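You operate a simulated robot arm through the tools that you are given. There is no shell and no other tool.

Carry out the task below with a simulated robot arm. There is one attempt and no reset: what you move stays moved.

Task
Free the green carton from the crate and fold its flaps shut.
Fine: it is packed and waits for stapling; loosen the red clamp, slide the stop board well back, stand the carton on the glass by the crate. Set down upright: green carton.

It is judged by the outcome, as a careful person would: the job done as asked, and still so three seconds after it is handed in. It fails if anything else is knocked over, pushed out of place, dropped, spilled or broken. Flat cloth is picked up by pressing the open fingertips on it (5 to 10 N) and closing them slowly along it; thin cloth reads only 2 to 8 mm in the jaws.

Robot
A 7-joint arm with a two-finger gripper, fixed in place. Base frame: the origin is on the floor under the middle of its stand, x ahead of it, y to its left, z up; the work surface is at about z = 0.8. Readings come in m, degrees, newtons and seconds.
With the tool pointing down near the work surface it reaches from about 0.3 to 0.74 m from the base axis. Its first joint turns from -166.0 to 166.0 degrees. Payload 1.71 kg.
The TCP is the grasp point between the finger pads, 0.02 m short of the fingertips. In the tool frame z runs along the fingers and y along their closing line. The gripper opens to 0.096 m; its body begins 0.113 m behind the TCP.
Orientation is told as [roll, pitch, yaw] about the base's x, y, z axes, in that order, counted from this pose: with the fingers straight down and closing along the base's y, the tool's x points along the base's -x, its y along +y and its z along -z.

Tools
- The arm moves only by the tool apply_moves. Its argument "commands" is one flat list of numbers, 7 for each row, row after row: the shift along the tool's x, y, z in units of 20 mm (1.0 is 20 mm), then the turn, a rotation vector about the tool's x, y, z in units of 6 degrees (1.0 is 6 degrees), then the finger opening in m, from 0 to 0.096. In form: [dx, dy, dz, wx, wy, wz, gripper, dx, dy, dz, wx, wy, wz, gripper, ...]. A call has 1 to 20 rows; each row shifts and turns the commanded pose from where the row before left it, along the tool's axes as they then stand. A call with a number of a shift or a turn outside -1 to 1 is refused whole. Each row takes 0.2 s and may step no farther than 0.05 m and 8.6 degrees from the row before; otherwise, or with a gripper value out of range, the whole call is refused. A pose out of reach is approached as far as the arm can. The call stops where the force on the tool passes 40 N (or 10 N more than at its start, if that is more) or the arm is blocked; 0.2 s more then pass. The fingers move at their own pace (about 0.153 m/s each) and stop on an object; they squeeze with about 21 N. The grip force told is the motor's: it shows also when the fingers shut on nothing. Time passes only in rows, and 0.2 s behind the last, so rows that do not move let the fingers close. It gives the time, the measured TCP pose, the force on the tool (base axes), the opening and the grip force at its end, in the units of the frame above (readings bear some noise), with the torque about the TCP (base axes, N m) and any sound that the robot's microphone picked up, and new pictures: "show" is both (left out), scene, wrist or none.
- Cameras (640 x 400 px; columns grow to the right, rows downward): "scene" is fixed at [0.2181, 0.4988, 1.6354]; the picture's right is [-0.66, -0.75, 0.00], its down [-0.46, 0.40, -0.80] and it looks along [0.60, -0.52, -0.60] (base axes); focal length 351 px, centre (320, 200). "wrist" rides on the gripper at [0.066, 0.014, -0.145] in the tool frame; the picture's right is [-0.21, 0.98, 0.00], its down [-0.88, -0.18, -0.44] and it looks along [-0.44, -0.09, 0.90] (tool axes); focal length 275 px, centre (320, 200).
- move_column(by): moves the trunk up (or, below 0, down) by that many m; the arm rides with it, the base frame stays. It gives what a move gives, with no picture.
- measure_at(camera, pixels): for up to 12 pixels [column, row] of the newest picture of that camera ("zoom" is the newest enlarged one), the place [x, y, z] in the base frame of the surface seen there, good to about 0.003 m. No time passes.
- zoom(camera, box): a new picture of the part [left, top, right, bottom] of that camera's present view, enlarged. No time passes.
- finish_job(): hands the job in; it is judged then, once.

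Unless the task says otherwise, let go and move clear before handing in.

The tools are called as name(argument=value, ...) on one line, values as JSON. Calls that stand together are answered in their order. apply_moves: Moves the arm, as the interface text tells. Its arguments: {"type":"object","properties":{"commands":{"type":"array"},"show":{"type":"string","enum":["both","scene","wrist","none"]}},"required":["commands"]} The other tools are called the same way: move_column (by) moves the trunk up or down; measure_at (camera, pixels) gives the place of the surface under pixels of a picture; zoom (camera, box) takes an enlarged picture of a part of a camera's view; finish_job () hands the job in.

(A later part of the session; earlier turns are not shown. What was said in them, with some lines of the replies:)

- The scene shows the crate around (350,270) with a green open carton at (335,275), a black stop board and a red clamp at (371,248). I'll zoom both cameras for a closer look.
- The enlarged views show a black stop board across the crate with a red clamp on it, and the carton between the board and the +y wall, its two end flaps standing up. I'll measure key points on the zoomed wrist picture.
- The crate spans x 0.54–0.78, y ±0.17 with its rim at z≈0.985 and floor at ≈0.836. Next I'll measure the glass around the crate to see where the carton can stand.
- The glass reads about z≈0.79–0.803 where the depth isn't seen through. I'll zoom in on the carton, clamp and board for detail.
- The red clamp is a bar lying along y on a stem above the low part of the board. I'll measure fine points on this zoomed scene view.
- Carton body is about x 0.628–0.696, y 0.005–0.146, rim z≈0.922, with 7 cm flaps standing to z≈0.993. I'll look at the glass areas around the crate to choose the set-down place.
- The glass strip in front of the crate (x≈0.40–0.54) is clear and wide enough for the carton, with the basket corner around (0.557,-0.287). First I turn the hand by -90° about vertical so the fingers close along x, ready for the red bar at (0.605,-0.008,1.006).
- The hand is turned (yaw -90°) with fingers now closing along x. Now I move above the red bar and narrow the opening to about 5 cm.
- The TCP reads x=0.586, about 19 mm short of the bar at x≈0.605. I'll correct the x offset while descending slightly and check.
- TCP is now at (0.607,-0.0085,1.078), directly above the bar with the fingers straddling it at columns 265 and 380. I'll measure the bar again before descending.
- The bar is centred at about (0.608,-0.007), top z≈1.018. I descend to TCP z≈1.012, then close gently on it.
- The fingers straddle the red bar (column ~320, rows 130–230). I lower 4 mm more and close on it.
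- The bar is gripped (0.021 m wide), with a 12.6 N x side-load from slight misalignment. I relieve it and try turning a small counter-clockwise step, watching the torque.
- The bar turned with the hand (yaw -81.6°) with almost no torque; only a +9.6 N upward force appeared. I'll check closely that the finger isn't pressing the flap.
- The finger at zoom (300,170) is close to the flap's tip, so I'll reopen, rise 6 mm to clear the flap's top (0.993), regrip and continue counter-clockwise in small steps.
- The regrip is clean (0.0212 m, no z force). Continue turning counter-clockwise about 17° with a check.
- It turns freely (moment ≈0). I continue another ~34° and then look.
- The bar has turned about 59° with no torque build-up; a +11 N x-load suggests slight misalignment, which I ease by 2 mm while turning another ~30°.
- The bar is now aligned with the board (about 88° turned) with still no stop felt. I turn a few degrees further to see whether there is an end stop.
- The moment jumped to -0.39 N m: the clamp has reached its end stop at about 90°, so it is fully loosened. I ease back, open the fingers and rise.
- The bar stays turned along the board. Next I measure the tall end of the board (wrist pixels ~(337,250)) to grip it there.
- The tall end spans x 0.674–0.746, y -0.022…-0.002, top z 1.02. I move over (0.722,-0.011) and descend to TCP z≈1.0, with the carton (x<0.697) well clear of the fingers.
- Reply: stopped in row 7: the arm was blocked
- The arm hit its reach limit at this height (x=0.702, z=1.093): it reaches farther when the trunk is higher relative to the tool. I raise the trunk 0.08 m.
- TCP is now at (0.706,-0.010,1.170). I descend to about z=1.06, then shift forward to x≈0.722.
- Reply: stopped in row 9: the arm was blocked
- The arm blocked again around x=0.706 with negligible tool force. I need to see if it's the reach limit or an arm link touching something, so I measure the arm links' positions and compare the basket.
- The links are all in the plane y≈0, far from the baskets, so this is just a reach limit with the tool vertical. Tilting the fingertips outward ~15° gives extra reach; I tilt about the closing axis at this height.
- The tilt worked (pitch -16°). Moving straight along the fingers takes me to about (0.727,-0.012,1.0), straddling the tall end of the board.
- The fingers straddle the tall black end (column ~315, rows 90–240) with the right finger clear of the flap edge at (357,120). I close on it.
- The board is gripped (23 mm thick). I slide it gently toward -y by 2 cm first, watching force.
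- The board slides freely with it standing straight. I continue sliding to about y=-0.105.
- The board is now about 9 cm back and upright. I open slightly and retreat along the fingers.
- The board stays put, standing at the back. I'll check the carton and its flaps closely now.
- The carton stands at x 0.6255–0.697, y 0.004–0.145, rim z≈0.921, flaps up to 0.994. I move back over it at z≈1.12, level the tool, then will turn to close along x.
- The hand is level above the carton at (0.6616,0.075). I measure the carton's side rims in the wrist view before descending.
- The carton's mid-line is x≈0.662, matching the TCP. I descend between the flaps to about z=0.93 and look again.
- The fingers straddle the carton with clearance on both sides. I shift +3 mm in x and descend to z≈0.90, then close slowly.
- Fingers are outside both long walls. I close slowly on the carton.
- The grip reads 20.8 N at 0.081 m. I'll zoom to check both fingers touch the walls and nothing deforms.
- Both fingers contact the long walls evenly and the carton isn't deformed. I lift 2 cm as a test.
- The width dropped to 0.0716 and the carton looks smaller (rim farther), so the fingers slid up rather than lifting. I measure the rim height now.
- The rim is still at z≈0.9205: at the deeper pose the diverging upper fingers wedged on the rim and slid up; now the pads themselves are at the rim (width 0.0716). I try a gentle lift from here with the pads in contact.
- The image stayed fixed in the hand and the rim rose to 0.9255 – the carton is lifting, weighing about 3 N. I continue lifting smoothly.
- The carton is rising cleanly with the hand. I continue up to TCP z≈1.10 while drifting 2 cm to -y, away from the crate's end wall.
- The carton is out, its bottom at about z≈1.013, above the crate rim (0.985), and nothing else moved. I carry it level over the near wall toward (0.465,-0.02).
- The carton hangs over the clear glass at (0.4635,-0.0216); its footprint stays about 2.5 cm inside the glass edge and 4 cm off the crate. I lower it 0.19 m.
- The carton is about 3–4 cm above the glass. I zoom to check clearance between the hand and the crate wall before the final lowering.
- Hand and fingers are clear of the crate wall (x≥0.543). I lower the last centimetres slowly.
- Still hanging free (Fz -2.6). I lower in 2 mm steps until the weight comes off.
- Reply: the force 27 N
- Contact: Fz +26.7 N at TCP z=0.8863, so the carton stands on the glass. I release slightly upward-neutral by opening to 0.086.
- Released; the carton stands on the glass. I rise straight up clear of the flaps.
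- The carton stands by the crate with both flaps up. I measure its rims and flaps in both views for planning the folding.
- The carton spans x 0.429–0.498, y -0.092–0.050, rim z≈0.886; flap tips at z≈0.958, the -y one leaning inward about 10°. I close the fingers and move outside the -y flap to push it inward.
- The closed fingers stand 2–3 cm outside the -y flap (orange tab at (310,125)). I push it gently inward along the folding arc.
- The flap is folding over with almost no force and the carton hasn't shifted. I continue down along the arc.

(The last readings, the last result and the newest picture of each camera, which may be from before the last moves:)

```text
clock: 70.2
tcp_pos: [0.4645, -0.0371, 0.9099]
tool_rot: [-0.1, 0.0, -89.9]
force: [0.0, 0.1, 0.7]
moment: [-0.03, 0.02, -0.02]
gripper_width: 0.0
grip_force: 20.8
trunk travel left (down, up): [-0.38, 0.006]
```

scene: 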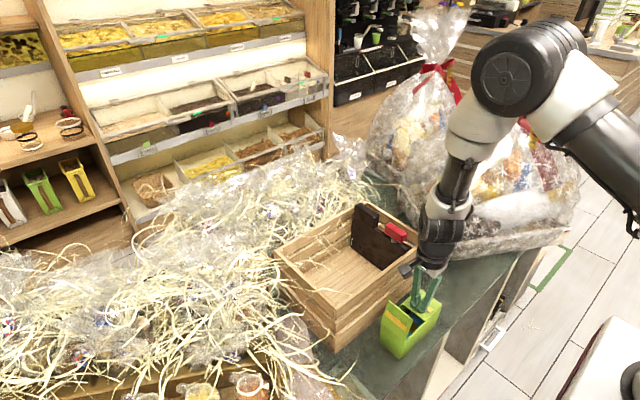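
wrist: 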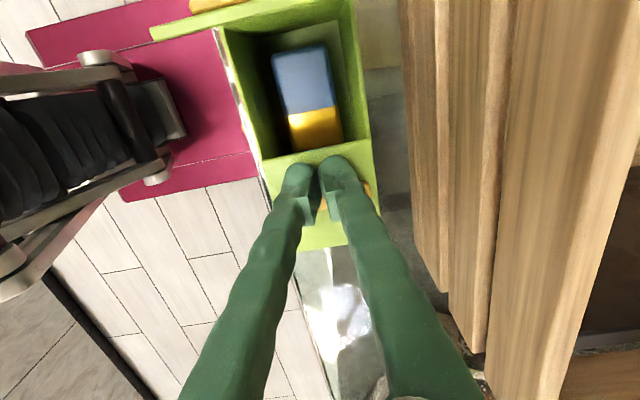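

The flap is nearly flat over the box. I press down a little more to shut it fully.

apply_moves(commands=[0, 0, 0.1, 0, 0, 0, 0.0, 0, 0, 0.1, 0, 0, 0, 0.0, 0, 0, 0, 0, 0, 0, 0.0])

zoom(camera="scene", box=[360, 240, 480, 370])

```text
clock: 71.0
tcp_pos: [0.4651, -0.0371, 0.9065]
tool_rot: [0.1, -0.1, -89.9]
force: [-1.7, 0.2, 31.0]
moment: [-0.13, 0.05, 0.04]
gripper_width: 0.0059
grip_force: 21.0
trunk travel left (down, up): [-0.38, 0.006]
```

scene: 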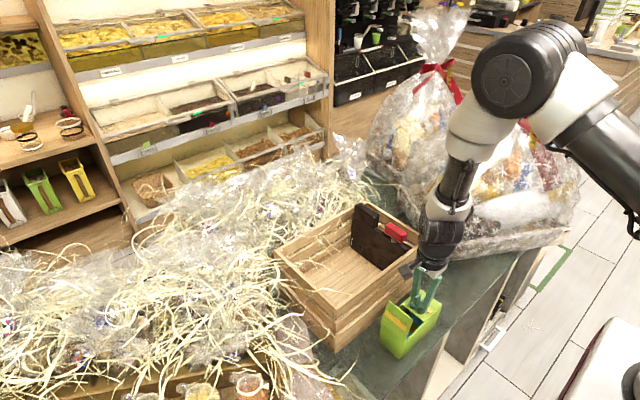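
wrist: 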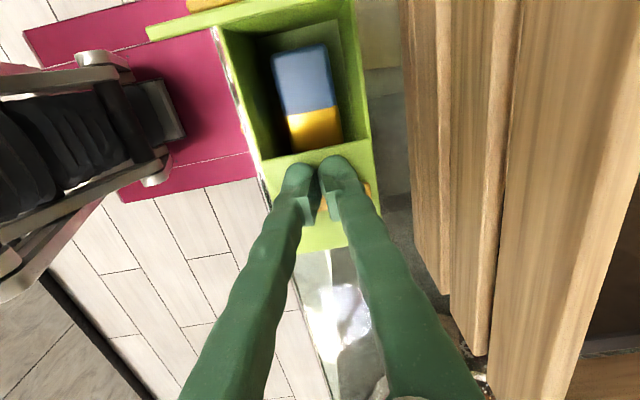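

```text
3.08 times, centred on (420, 305) of scene
```

zoom: 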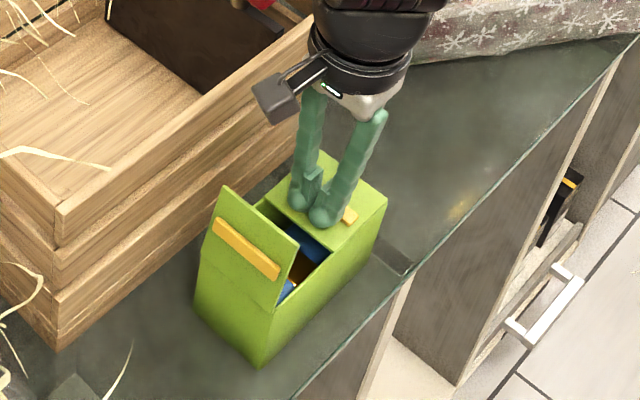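

The -y flap lies flat on the rim (31 N felt). I back off straight up and see whether it stays shut.

apply_moves(commands=[0, 0, -0.5, 0, 0, 0, 0.0, 0, 0, -0.8, 0, 0, 0, 0.0, 0, 0, -0.8, 0, 0, 0, 0.0, 0, 0, -0.8, 0, 0, 0, 0.0, 0, 0, -0.8, 0, 0, 0, 0.0, 0, 0, -0.8, 0, 0, 0, 0.0, 0, 0, -0.8, 0, 0, 0, 0.0, 0, 0, 0, 0, 0, 0, 0.0])

zoom(camera="scene", box=[360, 240, 480, 370])

```text
clock: 72.8
tcp_pos: [0.463, -0.0386, 1.012]
tool_rot: [-0.1, -0.1, -89.8]
force: [1.1, 0.5, 0.1]
moment: [0.02, 0.02, 0.01]
gripper_width: 0.0
grip_force: 20.8
trunk travel left (down, up): [-0.38, 0.006]
```

scene: 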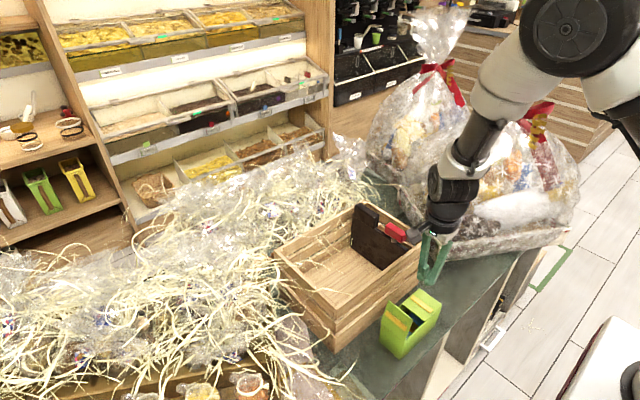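
wrist: 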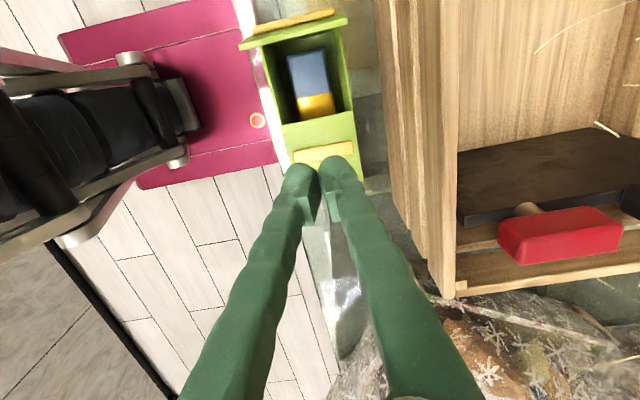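

```text
3.08 times, centred on (420, 305) of scene
```

zoom: 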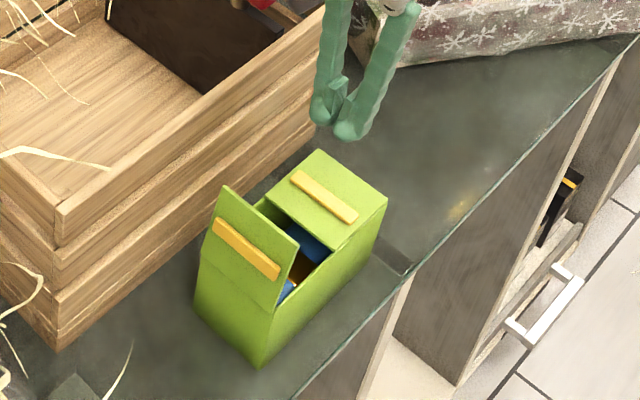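

The -y flap stays shut. Now I measure the +y flap and the shut flap height.

measure_at(camera="zoom", pixels=[[222, 190], [296, 243], [275, 300], [207, 240], [260, 360], [330, 245], [270, 200], [340, 180], [365, 215], [325, 195], [245, 215], [385, 200]])

measure_at(camera="wrist", pixels=[[242, 45], [345, 15], [300, 30], [320, 125], [355, 115], [285, 130]])

```text
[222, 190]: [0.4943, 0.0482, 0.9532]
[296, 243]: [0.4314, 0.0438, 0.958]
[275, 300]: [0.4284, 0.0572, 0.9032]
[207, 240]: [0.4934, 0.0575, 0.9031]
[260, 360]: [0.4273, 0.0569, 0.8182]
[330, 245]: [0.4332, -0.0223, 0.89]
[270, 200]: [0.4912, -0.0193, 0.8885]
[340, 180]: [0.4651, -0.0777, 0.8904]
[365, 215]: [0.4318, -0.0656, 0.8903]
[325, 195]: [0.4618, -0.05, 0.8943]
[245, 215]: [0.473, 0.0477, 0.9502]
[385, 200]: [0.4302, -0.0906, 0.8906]
```

```text
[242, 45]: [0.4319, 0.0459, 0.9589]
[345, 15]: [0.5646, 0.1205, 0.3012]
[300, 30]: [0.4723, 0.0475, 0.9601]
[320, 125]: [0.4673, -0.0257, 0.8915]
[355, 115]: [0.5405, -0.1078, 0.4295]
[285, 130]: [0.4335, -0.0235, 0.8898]
```

The shut flap lies at z≈0.89, y -0.091…-0.021; the +y flap leans slightly inward with its outer face at y≈0.057. I pass above it (tips at z 0.99) and come down outside it.

apply_moves(commands=[0.82, 0, 0, 0, 0, 0, 0.0, 0.82, 0, 0, 0, 0, 0, 0.0, 0.82, 0, 0, 0, 0, 0, 0.0, 0.82, 0, 0, 0, 0, 0, 0.0, 0.82, 0, 0, 0, 0, 0, 0.0, 0.82, 0, 0, 0, 0, 0, 0.0, 0.82, 0, 0, 0, 0, 0, 0.0, 0.82, 0, 0, 0, 0, 0, 0.0, 0, 0, 0.74, 0, 0, 0, 0.0, 0, 0, 0.74, 0, 0, 0, 0.0, 0, 0, 0.74, 0, 0, 0, 0.0, 0, 0, 0.74, 0, 0, 0, 0.0, 0, 0, 0, 0, 0, 0, 0.0])

```text
clock: 75.6
tcp_pos: [0.4621, 0.0946, 0.9517]
tool_rot: [-0.2, -0.1, -89.9]
force: [0.3, 0.3, -0.5]
moment: [0.02, -0.01, -0.01]
gripper_width: 0.0003
grip_force: 20.7
trunk travel left (down, up): [-0.38, 0.006]
```

scene: 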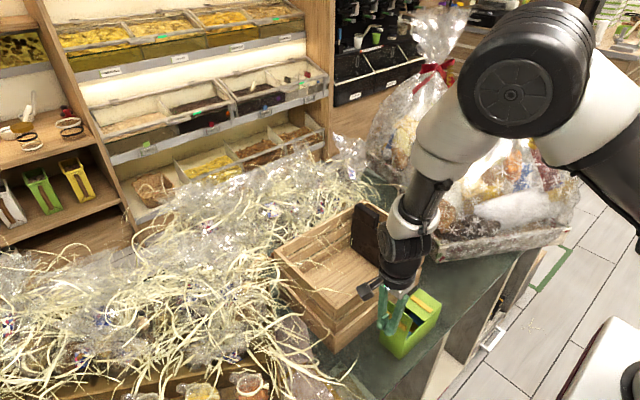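
wrist: 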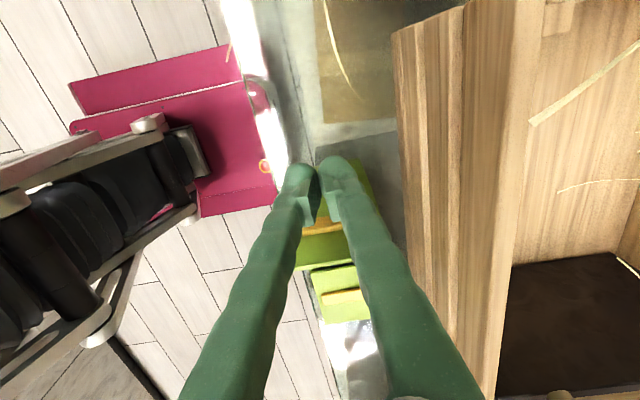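

The fingers stand outside the +y flap. I push it inward along the mirrored arc.

apply_moves(commands=[-0.4, 0, 0.01, 0, 0, 0, 0.0, -0.4, 0, 0.01, 0, 0, 0, 0.0, -0.4, 0, 0.01, 0, 0, 0, 0.0, -0.4, 0, 0.01, 0, 0, 0, 0.0, -0.4, 0, 0.02, 0, 0, 0, 0.0, -0.4, 0, 0.02, 0, 0, 0, 0.0, -0.4, 0, 0.02, 0, 0, 0, 0.0, -0.42, 0, 0.2, 0, 0, 0, 0.0, -0.42, 0, 0.24, 0, 0, 0, 0.0, 0, 0, 0, 0, 0, 0, 0.0])

```text
clock: 77.8
tcp_pos: [0.4643, 0.0212, 0.9402]
tool_rot: [-0.1, -0.1, -89.9]
force: [0.4, 0.7, 0.5]
moment: [0.0, -0.02, 0.05]
gripper_width: 0.0
grip_force: 20.7
trunk travel left (down, up): [-0.38, 0.006]
```

scene: 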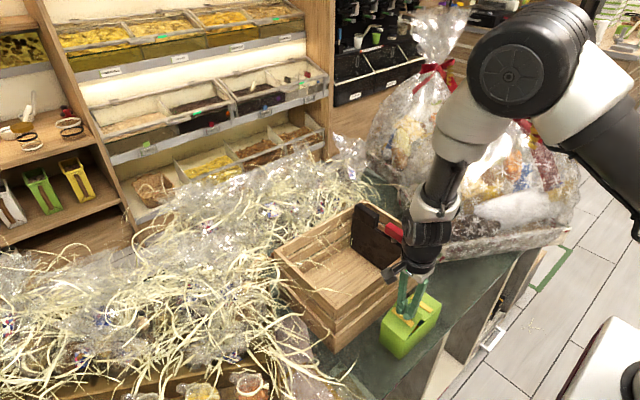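
wrist: 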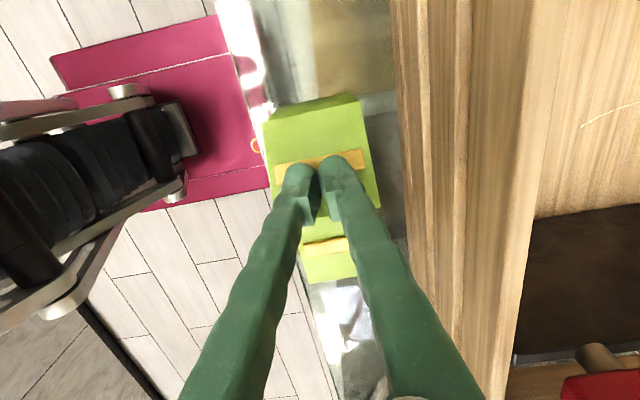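

The second flap folds just as easily. I continue down the arc, then press lightly.

apply_moves(commands=[-0.22, 0, 0.25, 0, 0, 0, 0.0, -0.22, 0, 0.25, 0, 0, 0, 0.0, -0.2, 0, 0.28, 0, 0, 0, 0.0, -0.15, 0, 0.25, 0, 0, 0, 0.0, -0.1, 0, 0.25, 0, 0, 0, 0.0, -0.06, 0, 0.22, 0, 0, 0, 0.0, 0, 0, 0, 0, 0, 0, 0.0])

```text
clock: 79.4
tcp_pos: [0.4649, 0.0026, 0.9108]
tool_rot: [-0.1, -0.1, -89.9]
force: [-0.5, -1.2, 0.5]
moment: [0.03, -0.01, 0.01]
gripper_width: 0.0
grip_force: 20.7
trunk travel left (down, up): [-0.38, 0.006]
```

scene: 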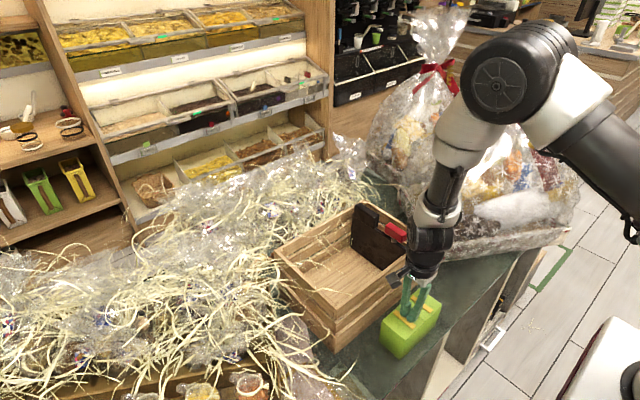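
wrist: 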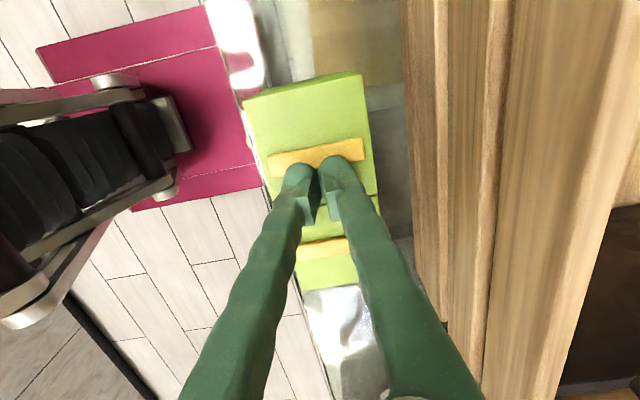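

apply_moves(commands=[0, 0, 0.07, 0, 0, 0, 0.0, 0, 0, 0.07, 0, 0, 0, 0.0, 0, 0, 0, 0, 0, 0, 0.0])

zoom(camera="scene", box=[360, 240, 480, 370])

```text
clock: 80.2
tcp_pos: [0.4643, 0.0028, 0.9099]
tool_rot: [-0.1, -0.1, -89.9]
force: [0.6, -0.6, 0.5]
moment: [0.01, -0.03, 0.04]
gripper_width: 0.0062
grip_force: 20.9
trunk travel left (down, up): [-0.38, 0.006]
```

scene: 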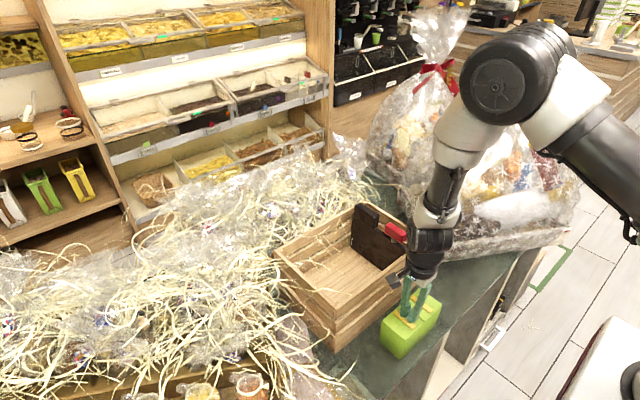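
wrist: 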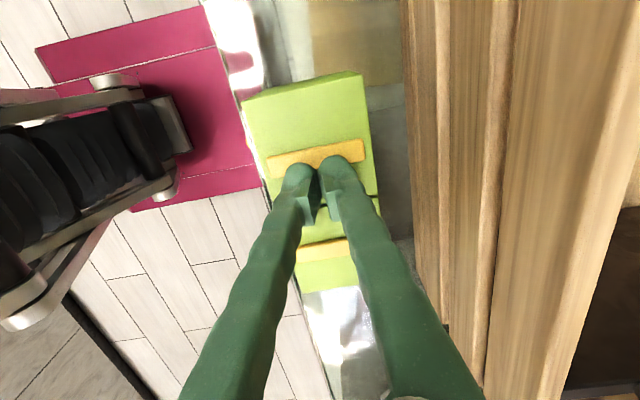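

```text
3.08 times, centred on (420, 305) of scene
```

zoom: 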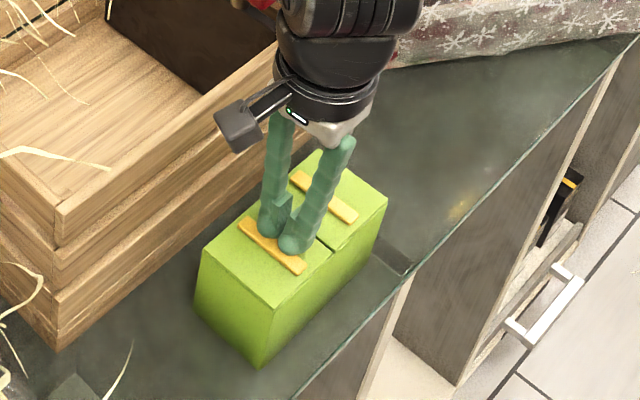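

Both flaps look shut; the second reads TCP z 0.9099 with little force, so I press a couple of millimetres more to be sure.

apply_moves(commands=[0, 0, 0.08, 0, 0, 0, 0.0, 0, 0, 0.05, 0, 0, 0, 0.0, 0, 0, 0, 0, 0, 0, 0.0], show="none")

```text
clock: 81.0
tcp_pos: [0.464, 0.0021, 0.907]
tool_rot: [0.0, -0.1, -89.9]
force: [1.5, 2.3, 18.8]
moment: [0.06, 0.01, 0.0]
gripper_width: 0.0059
grip_force: 20.5
trunk travel left (down, up): [-0.38, 0.006]
```

The flap is pressed firmly (18.8 N at z 0.907, same level as the other). I rise clear and check that both stay shut.

apply_moves(commands=[0, 0, -0.4, 0, 0, 0, 0.0, 0, 0, -0.8, 0, 0, 0, 0.0, 0, 0, -0.8, 0, 0, 0, 0.0, 0, 0, -0.8, 0, 0, 0, 0.0, 0, 0, -0.8, 0, 0, 0, 0.0, 0, 0, -0.8, 0, 0, 0, 0.0, 0, 0, -0.8, 0, 0, 0, 0.0, 0, 0, -0.8, 0, 0, 0, 0.0, 0, 0, -0.8, 0, 0, 0, 0.0, 0, 0, -0.8, 0, 0, 0, 0.0, 0, 0, -0.8, 0, 0, 0, 0.0, 0, 0, 0, 0, 0, 0, 0.0])

zoom(camera="scene", box=[360, 240, 480, 370])

zoom(camera="scene", box=[250, 180, 480, 370])

```text
clock: 83.6
tcp_pos: [0.4639, 0.0021, 1.0754]
tool_rot: [-0.1, 0.0, -89.9]
force: [1.4, 0.3, 0.9]
moment: [-0.02, 0.0, 0.0]
gripper_width: 0.0
grip_force: 21.1
trunk travel left (down, up): [-0.38, 0.006]
```

scene: 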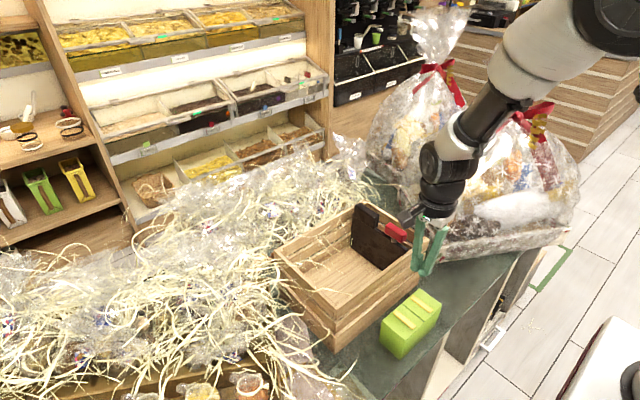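
wrist: 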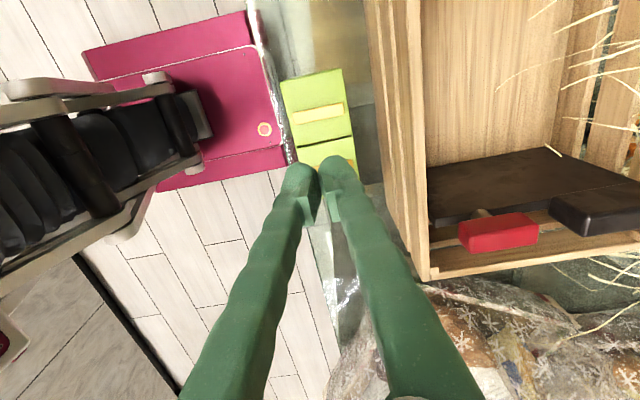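

```text
3.08 times, centred on (420, 305) of scene
```

zoom: 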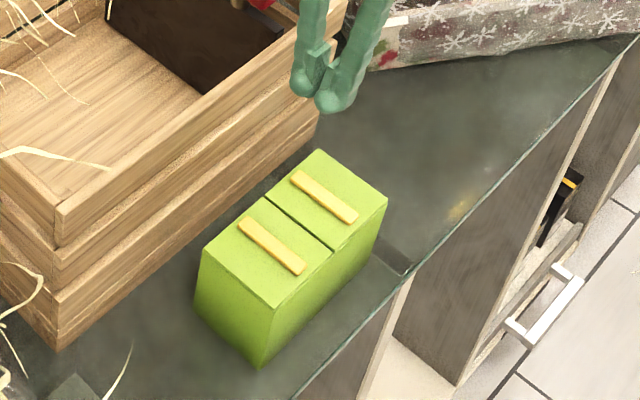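

```text
2.11 times, centred on (365, 275) of scene
```

zoom: 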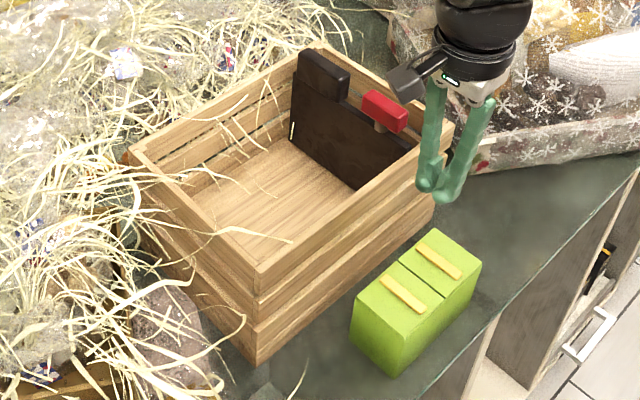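

Both flaps lie flat and the board stays at the back of the crate. I verify the flap heights and move the hand farther up and away.

measure_at(camera="zoom", pixels=[[365, 300], [420, 315], [400, 275], [395, 345], [415, 250], [470, 265], [440, 245], [385, 360], [385, 110], [325, 70], [260, 270], [430, 130]])

apply_moves(commands=[0, 0, -0.9, 0, 0, 0, 0.03, 0, 0, -0.9, 0, 0, 0, 0.05, 0, 0, -0.9, 0, 0, 0, 0.05, 0, 0, -0.9, 0, 0, 0, 0.05, 0, 0, -0.9, 0, 0, 0, 0.05, 0, 0, 0, 0, 0, 0, 0.05, 0, 0, 0, 0, 0, 0, 0.05, 0, 0, 0, 0, 0, 0, 0.05, 0, 0, 0, 0, 0, 0, 0.05, 0, 0, 0, 0, 0, 0, 0.05])

```text
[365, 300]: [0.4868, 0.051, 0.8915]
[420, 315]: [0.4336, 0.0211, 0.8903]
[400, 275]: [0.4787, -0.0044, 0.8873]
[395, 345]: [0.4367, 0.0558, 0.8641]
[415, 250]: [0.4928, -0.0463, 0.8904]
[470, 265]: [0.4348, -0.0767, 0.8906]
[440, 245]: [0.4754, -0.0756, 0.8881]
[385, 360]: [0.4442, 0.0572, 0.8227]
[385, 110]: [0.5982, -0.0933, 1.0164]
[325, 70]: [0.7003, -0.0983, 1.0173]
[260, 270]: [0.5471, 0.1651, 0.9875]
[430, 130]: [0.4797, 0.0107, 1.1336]
```

```text
clock: 85.8
tcp_pos: [0.4648, 0.0025, 1.1637]
tool_rot: [-0.1, 0.1, -89.9]
force: [-1.2, -0.1, 0.8]
moment: [0.01, -0.01, -0.02]
gripper_width: 0.0502
grip_force: 0.1
trunk travel left (down, up): [-0.38, 0.006]
```

scene: 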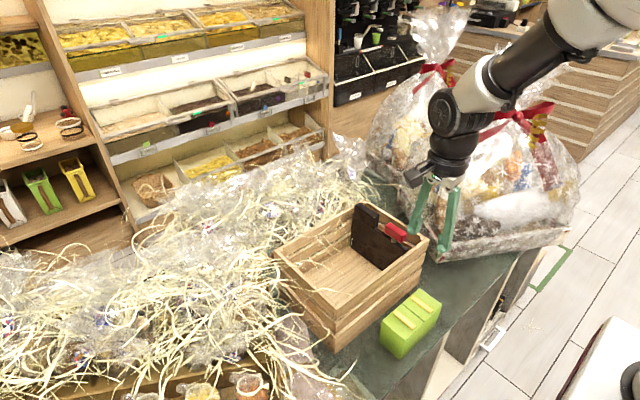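
wrist: 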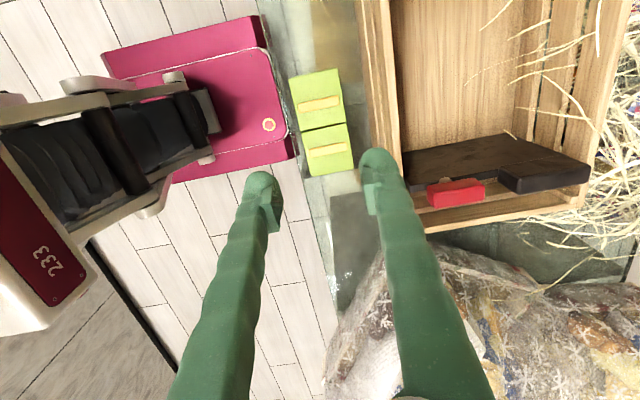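

The latest pictures show the green carton upright on the glass, with both flaps flat at z≈0.89 (scene ~(411,322)). The clamp is turned loose, the stop board is about 9 cm back, the crate and baskets haven't moved, and the hand is clear above. I hand the job in.

finish_job()

```text
The job is handed in.
```

The green carton is out of the crate, standing upright on the glass beside it, with both flaps folded shut. I've handed the job in.

- **Clamp:** I turned the red clamp about 90° counter-clockwise to its end stop, so it is fully loose.
- **Stop board:** I slid it about 9 cm back towards the far end of the crate, where it still stands upright.
- **Carton:** It stands about 4 cm from the crate and 2.5 cm in from the glass edge. On my first lift the fingers slipped up the sides, so I took a higher grip. The carton had not left the crate floor.
- **Flaps:** Both lie flat at the same height and stayed shut after I let go. They were still flat when I looked again a couple of seconds later.

In the last pictures the crate and the gift baskets are where they were at the start.
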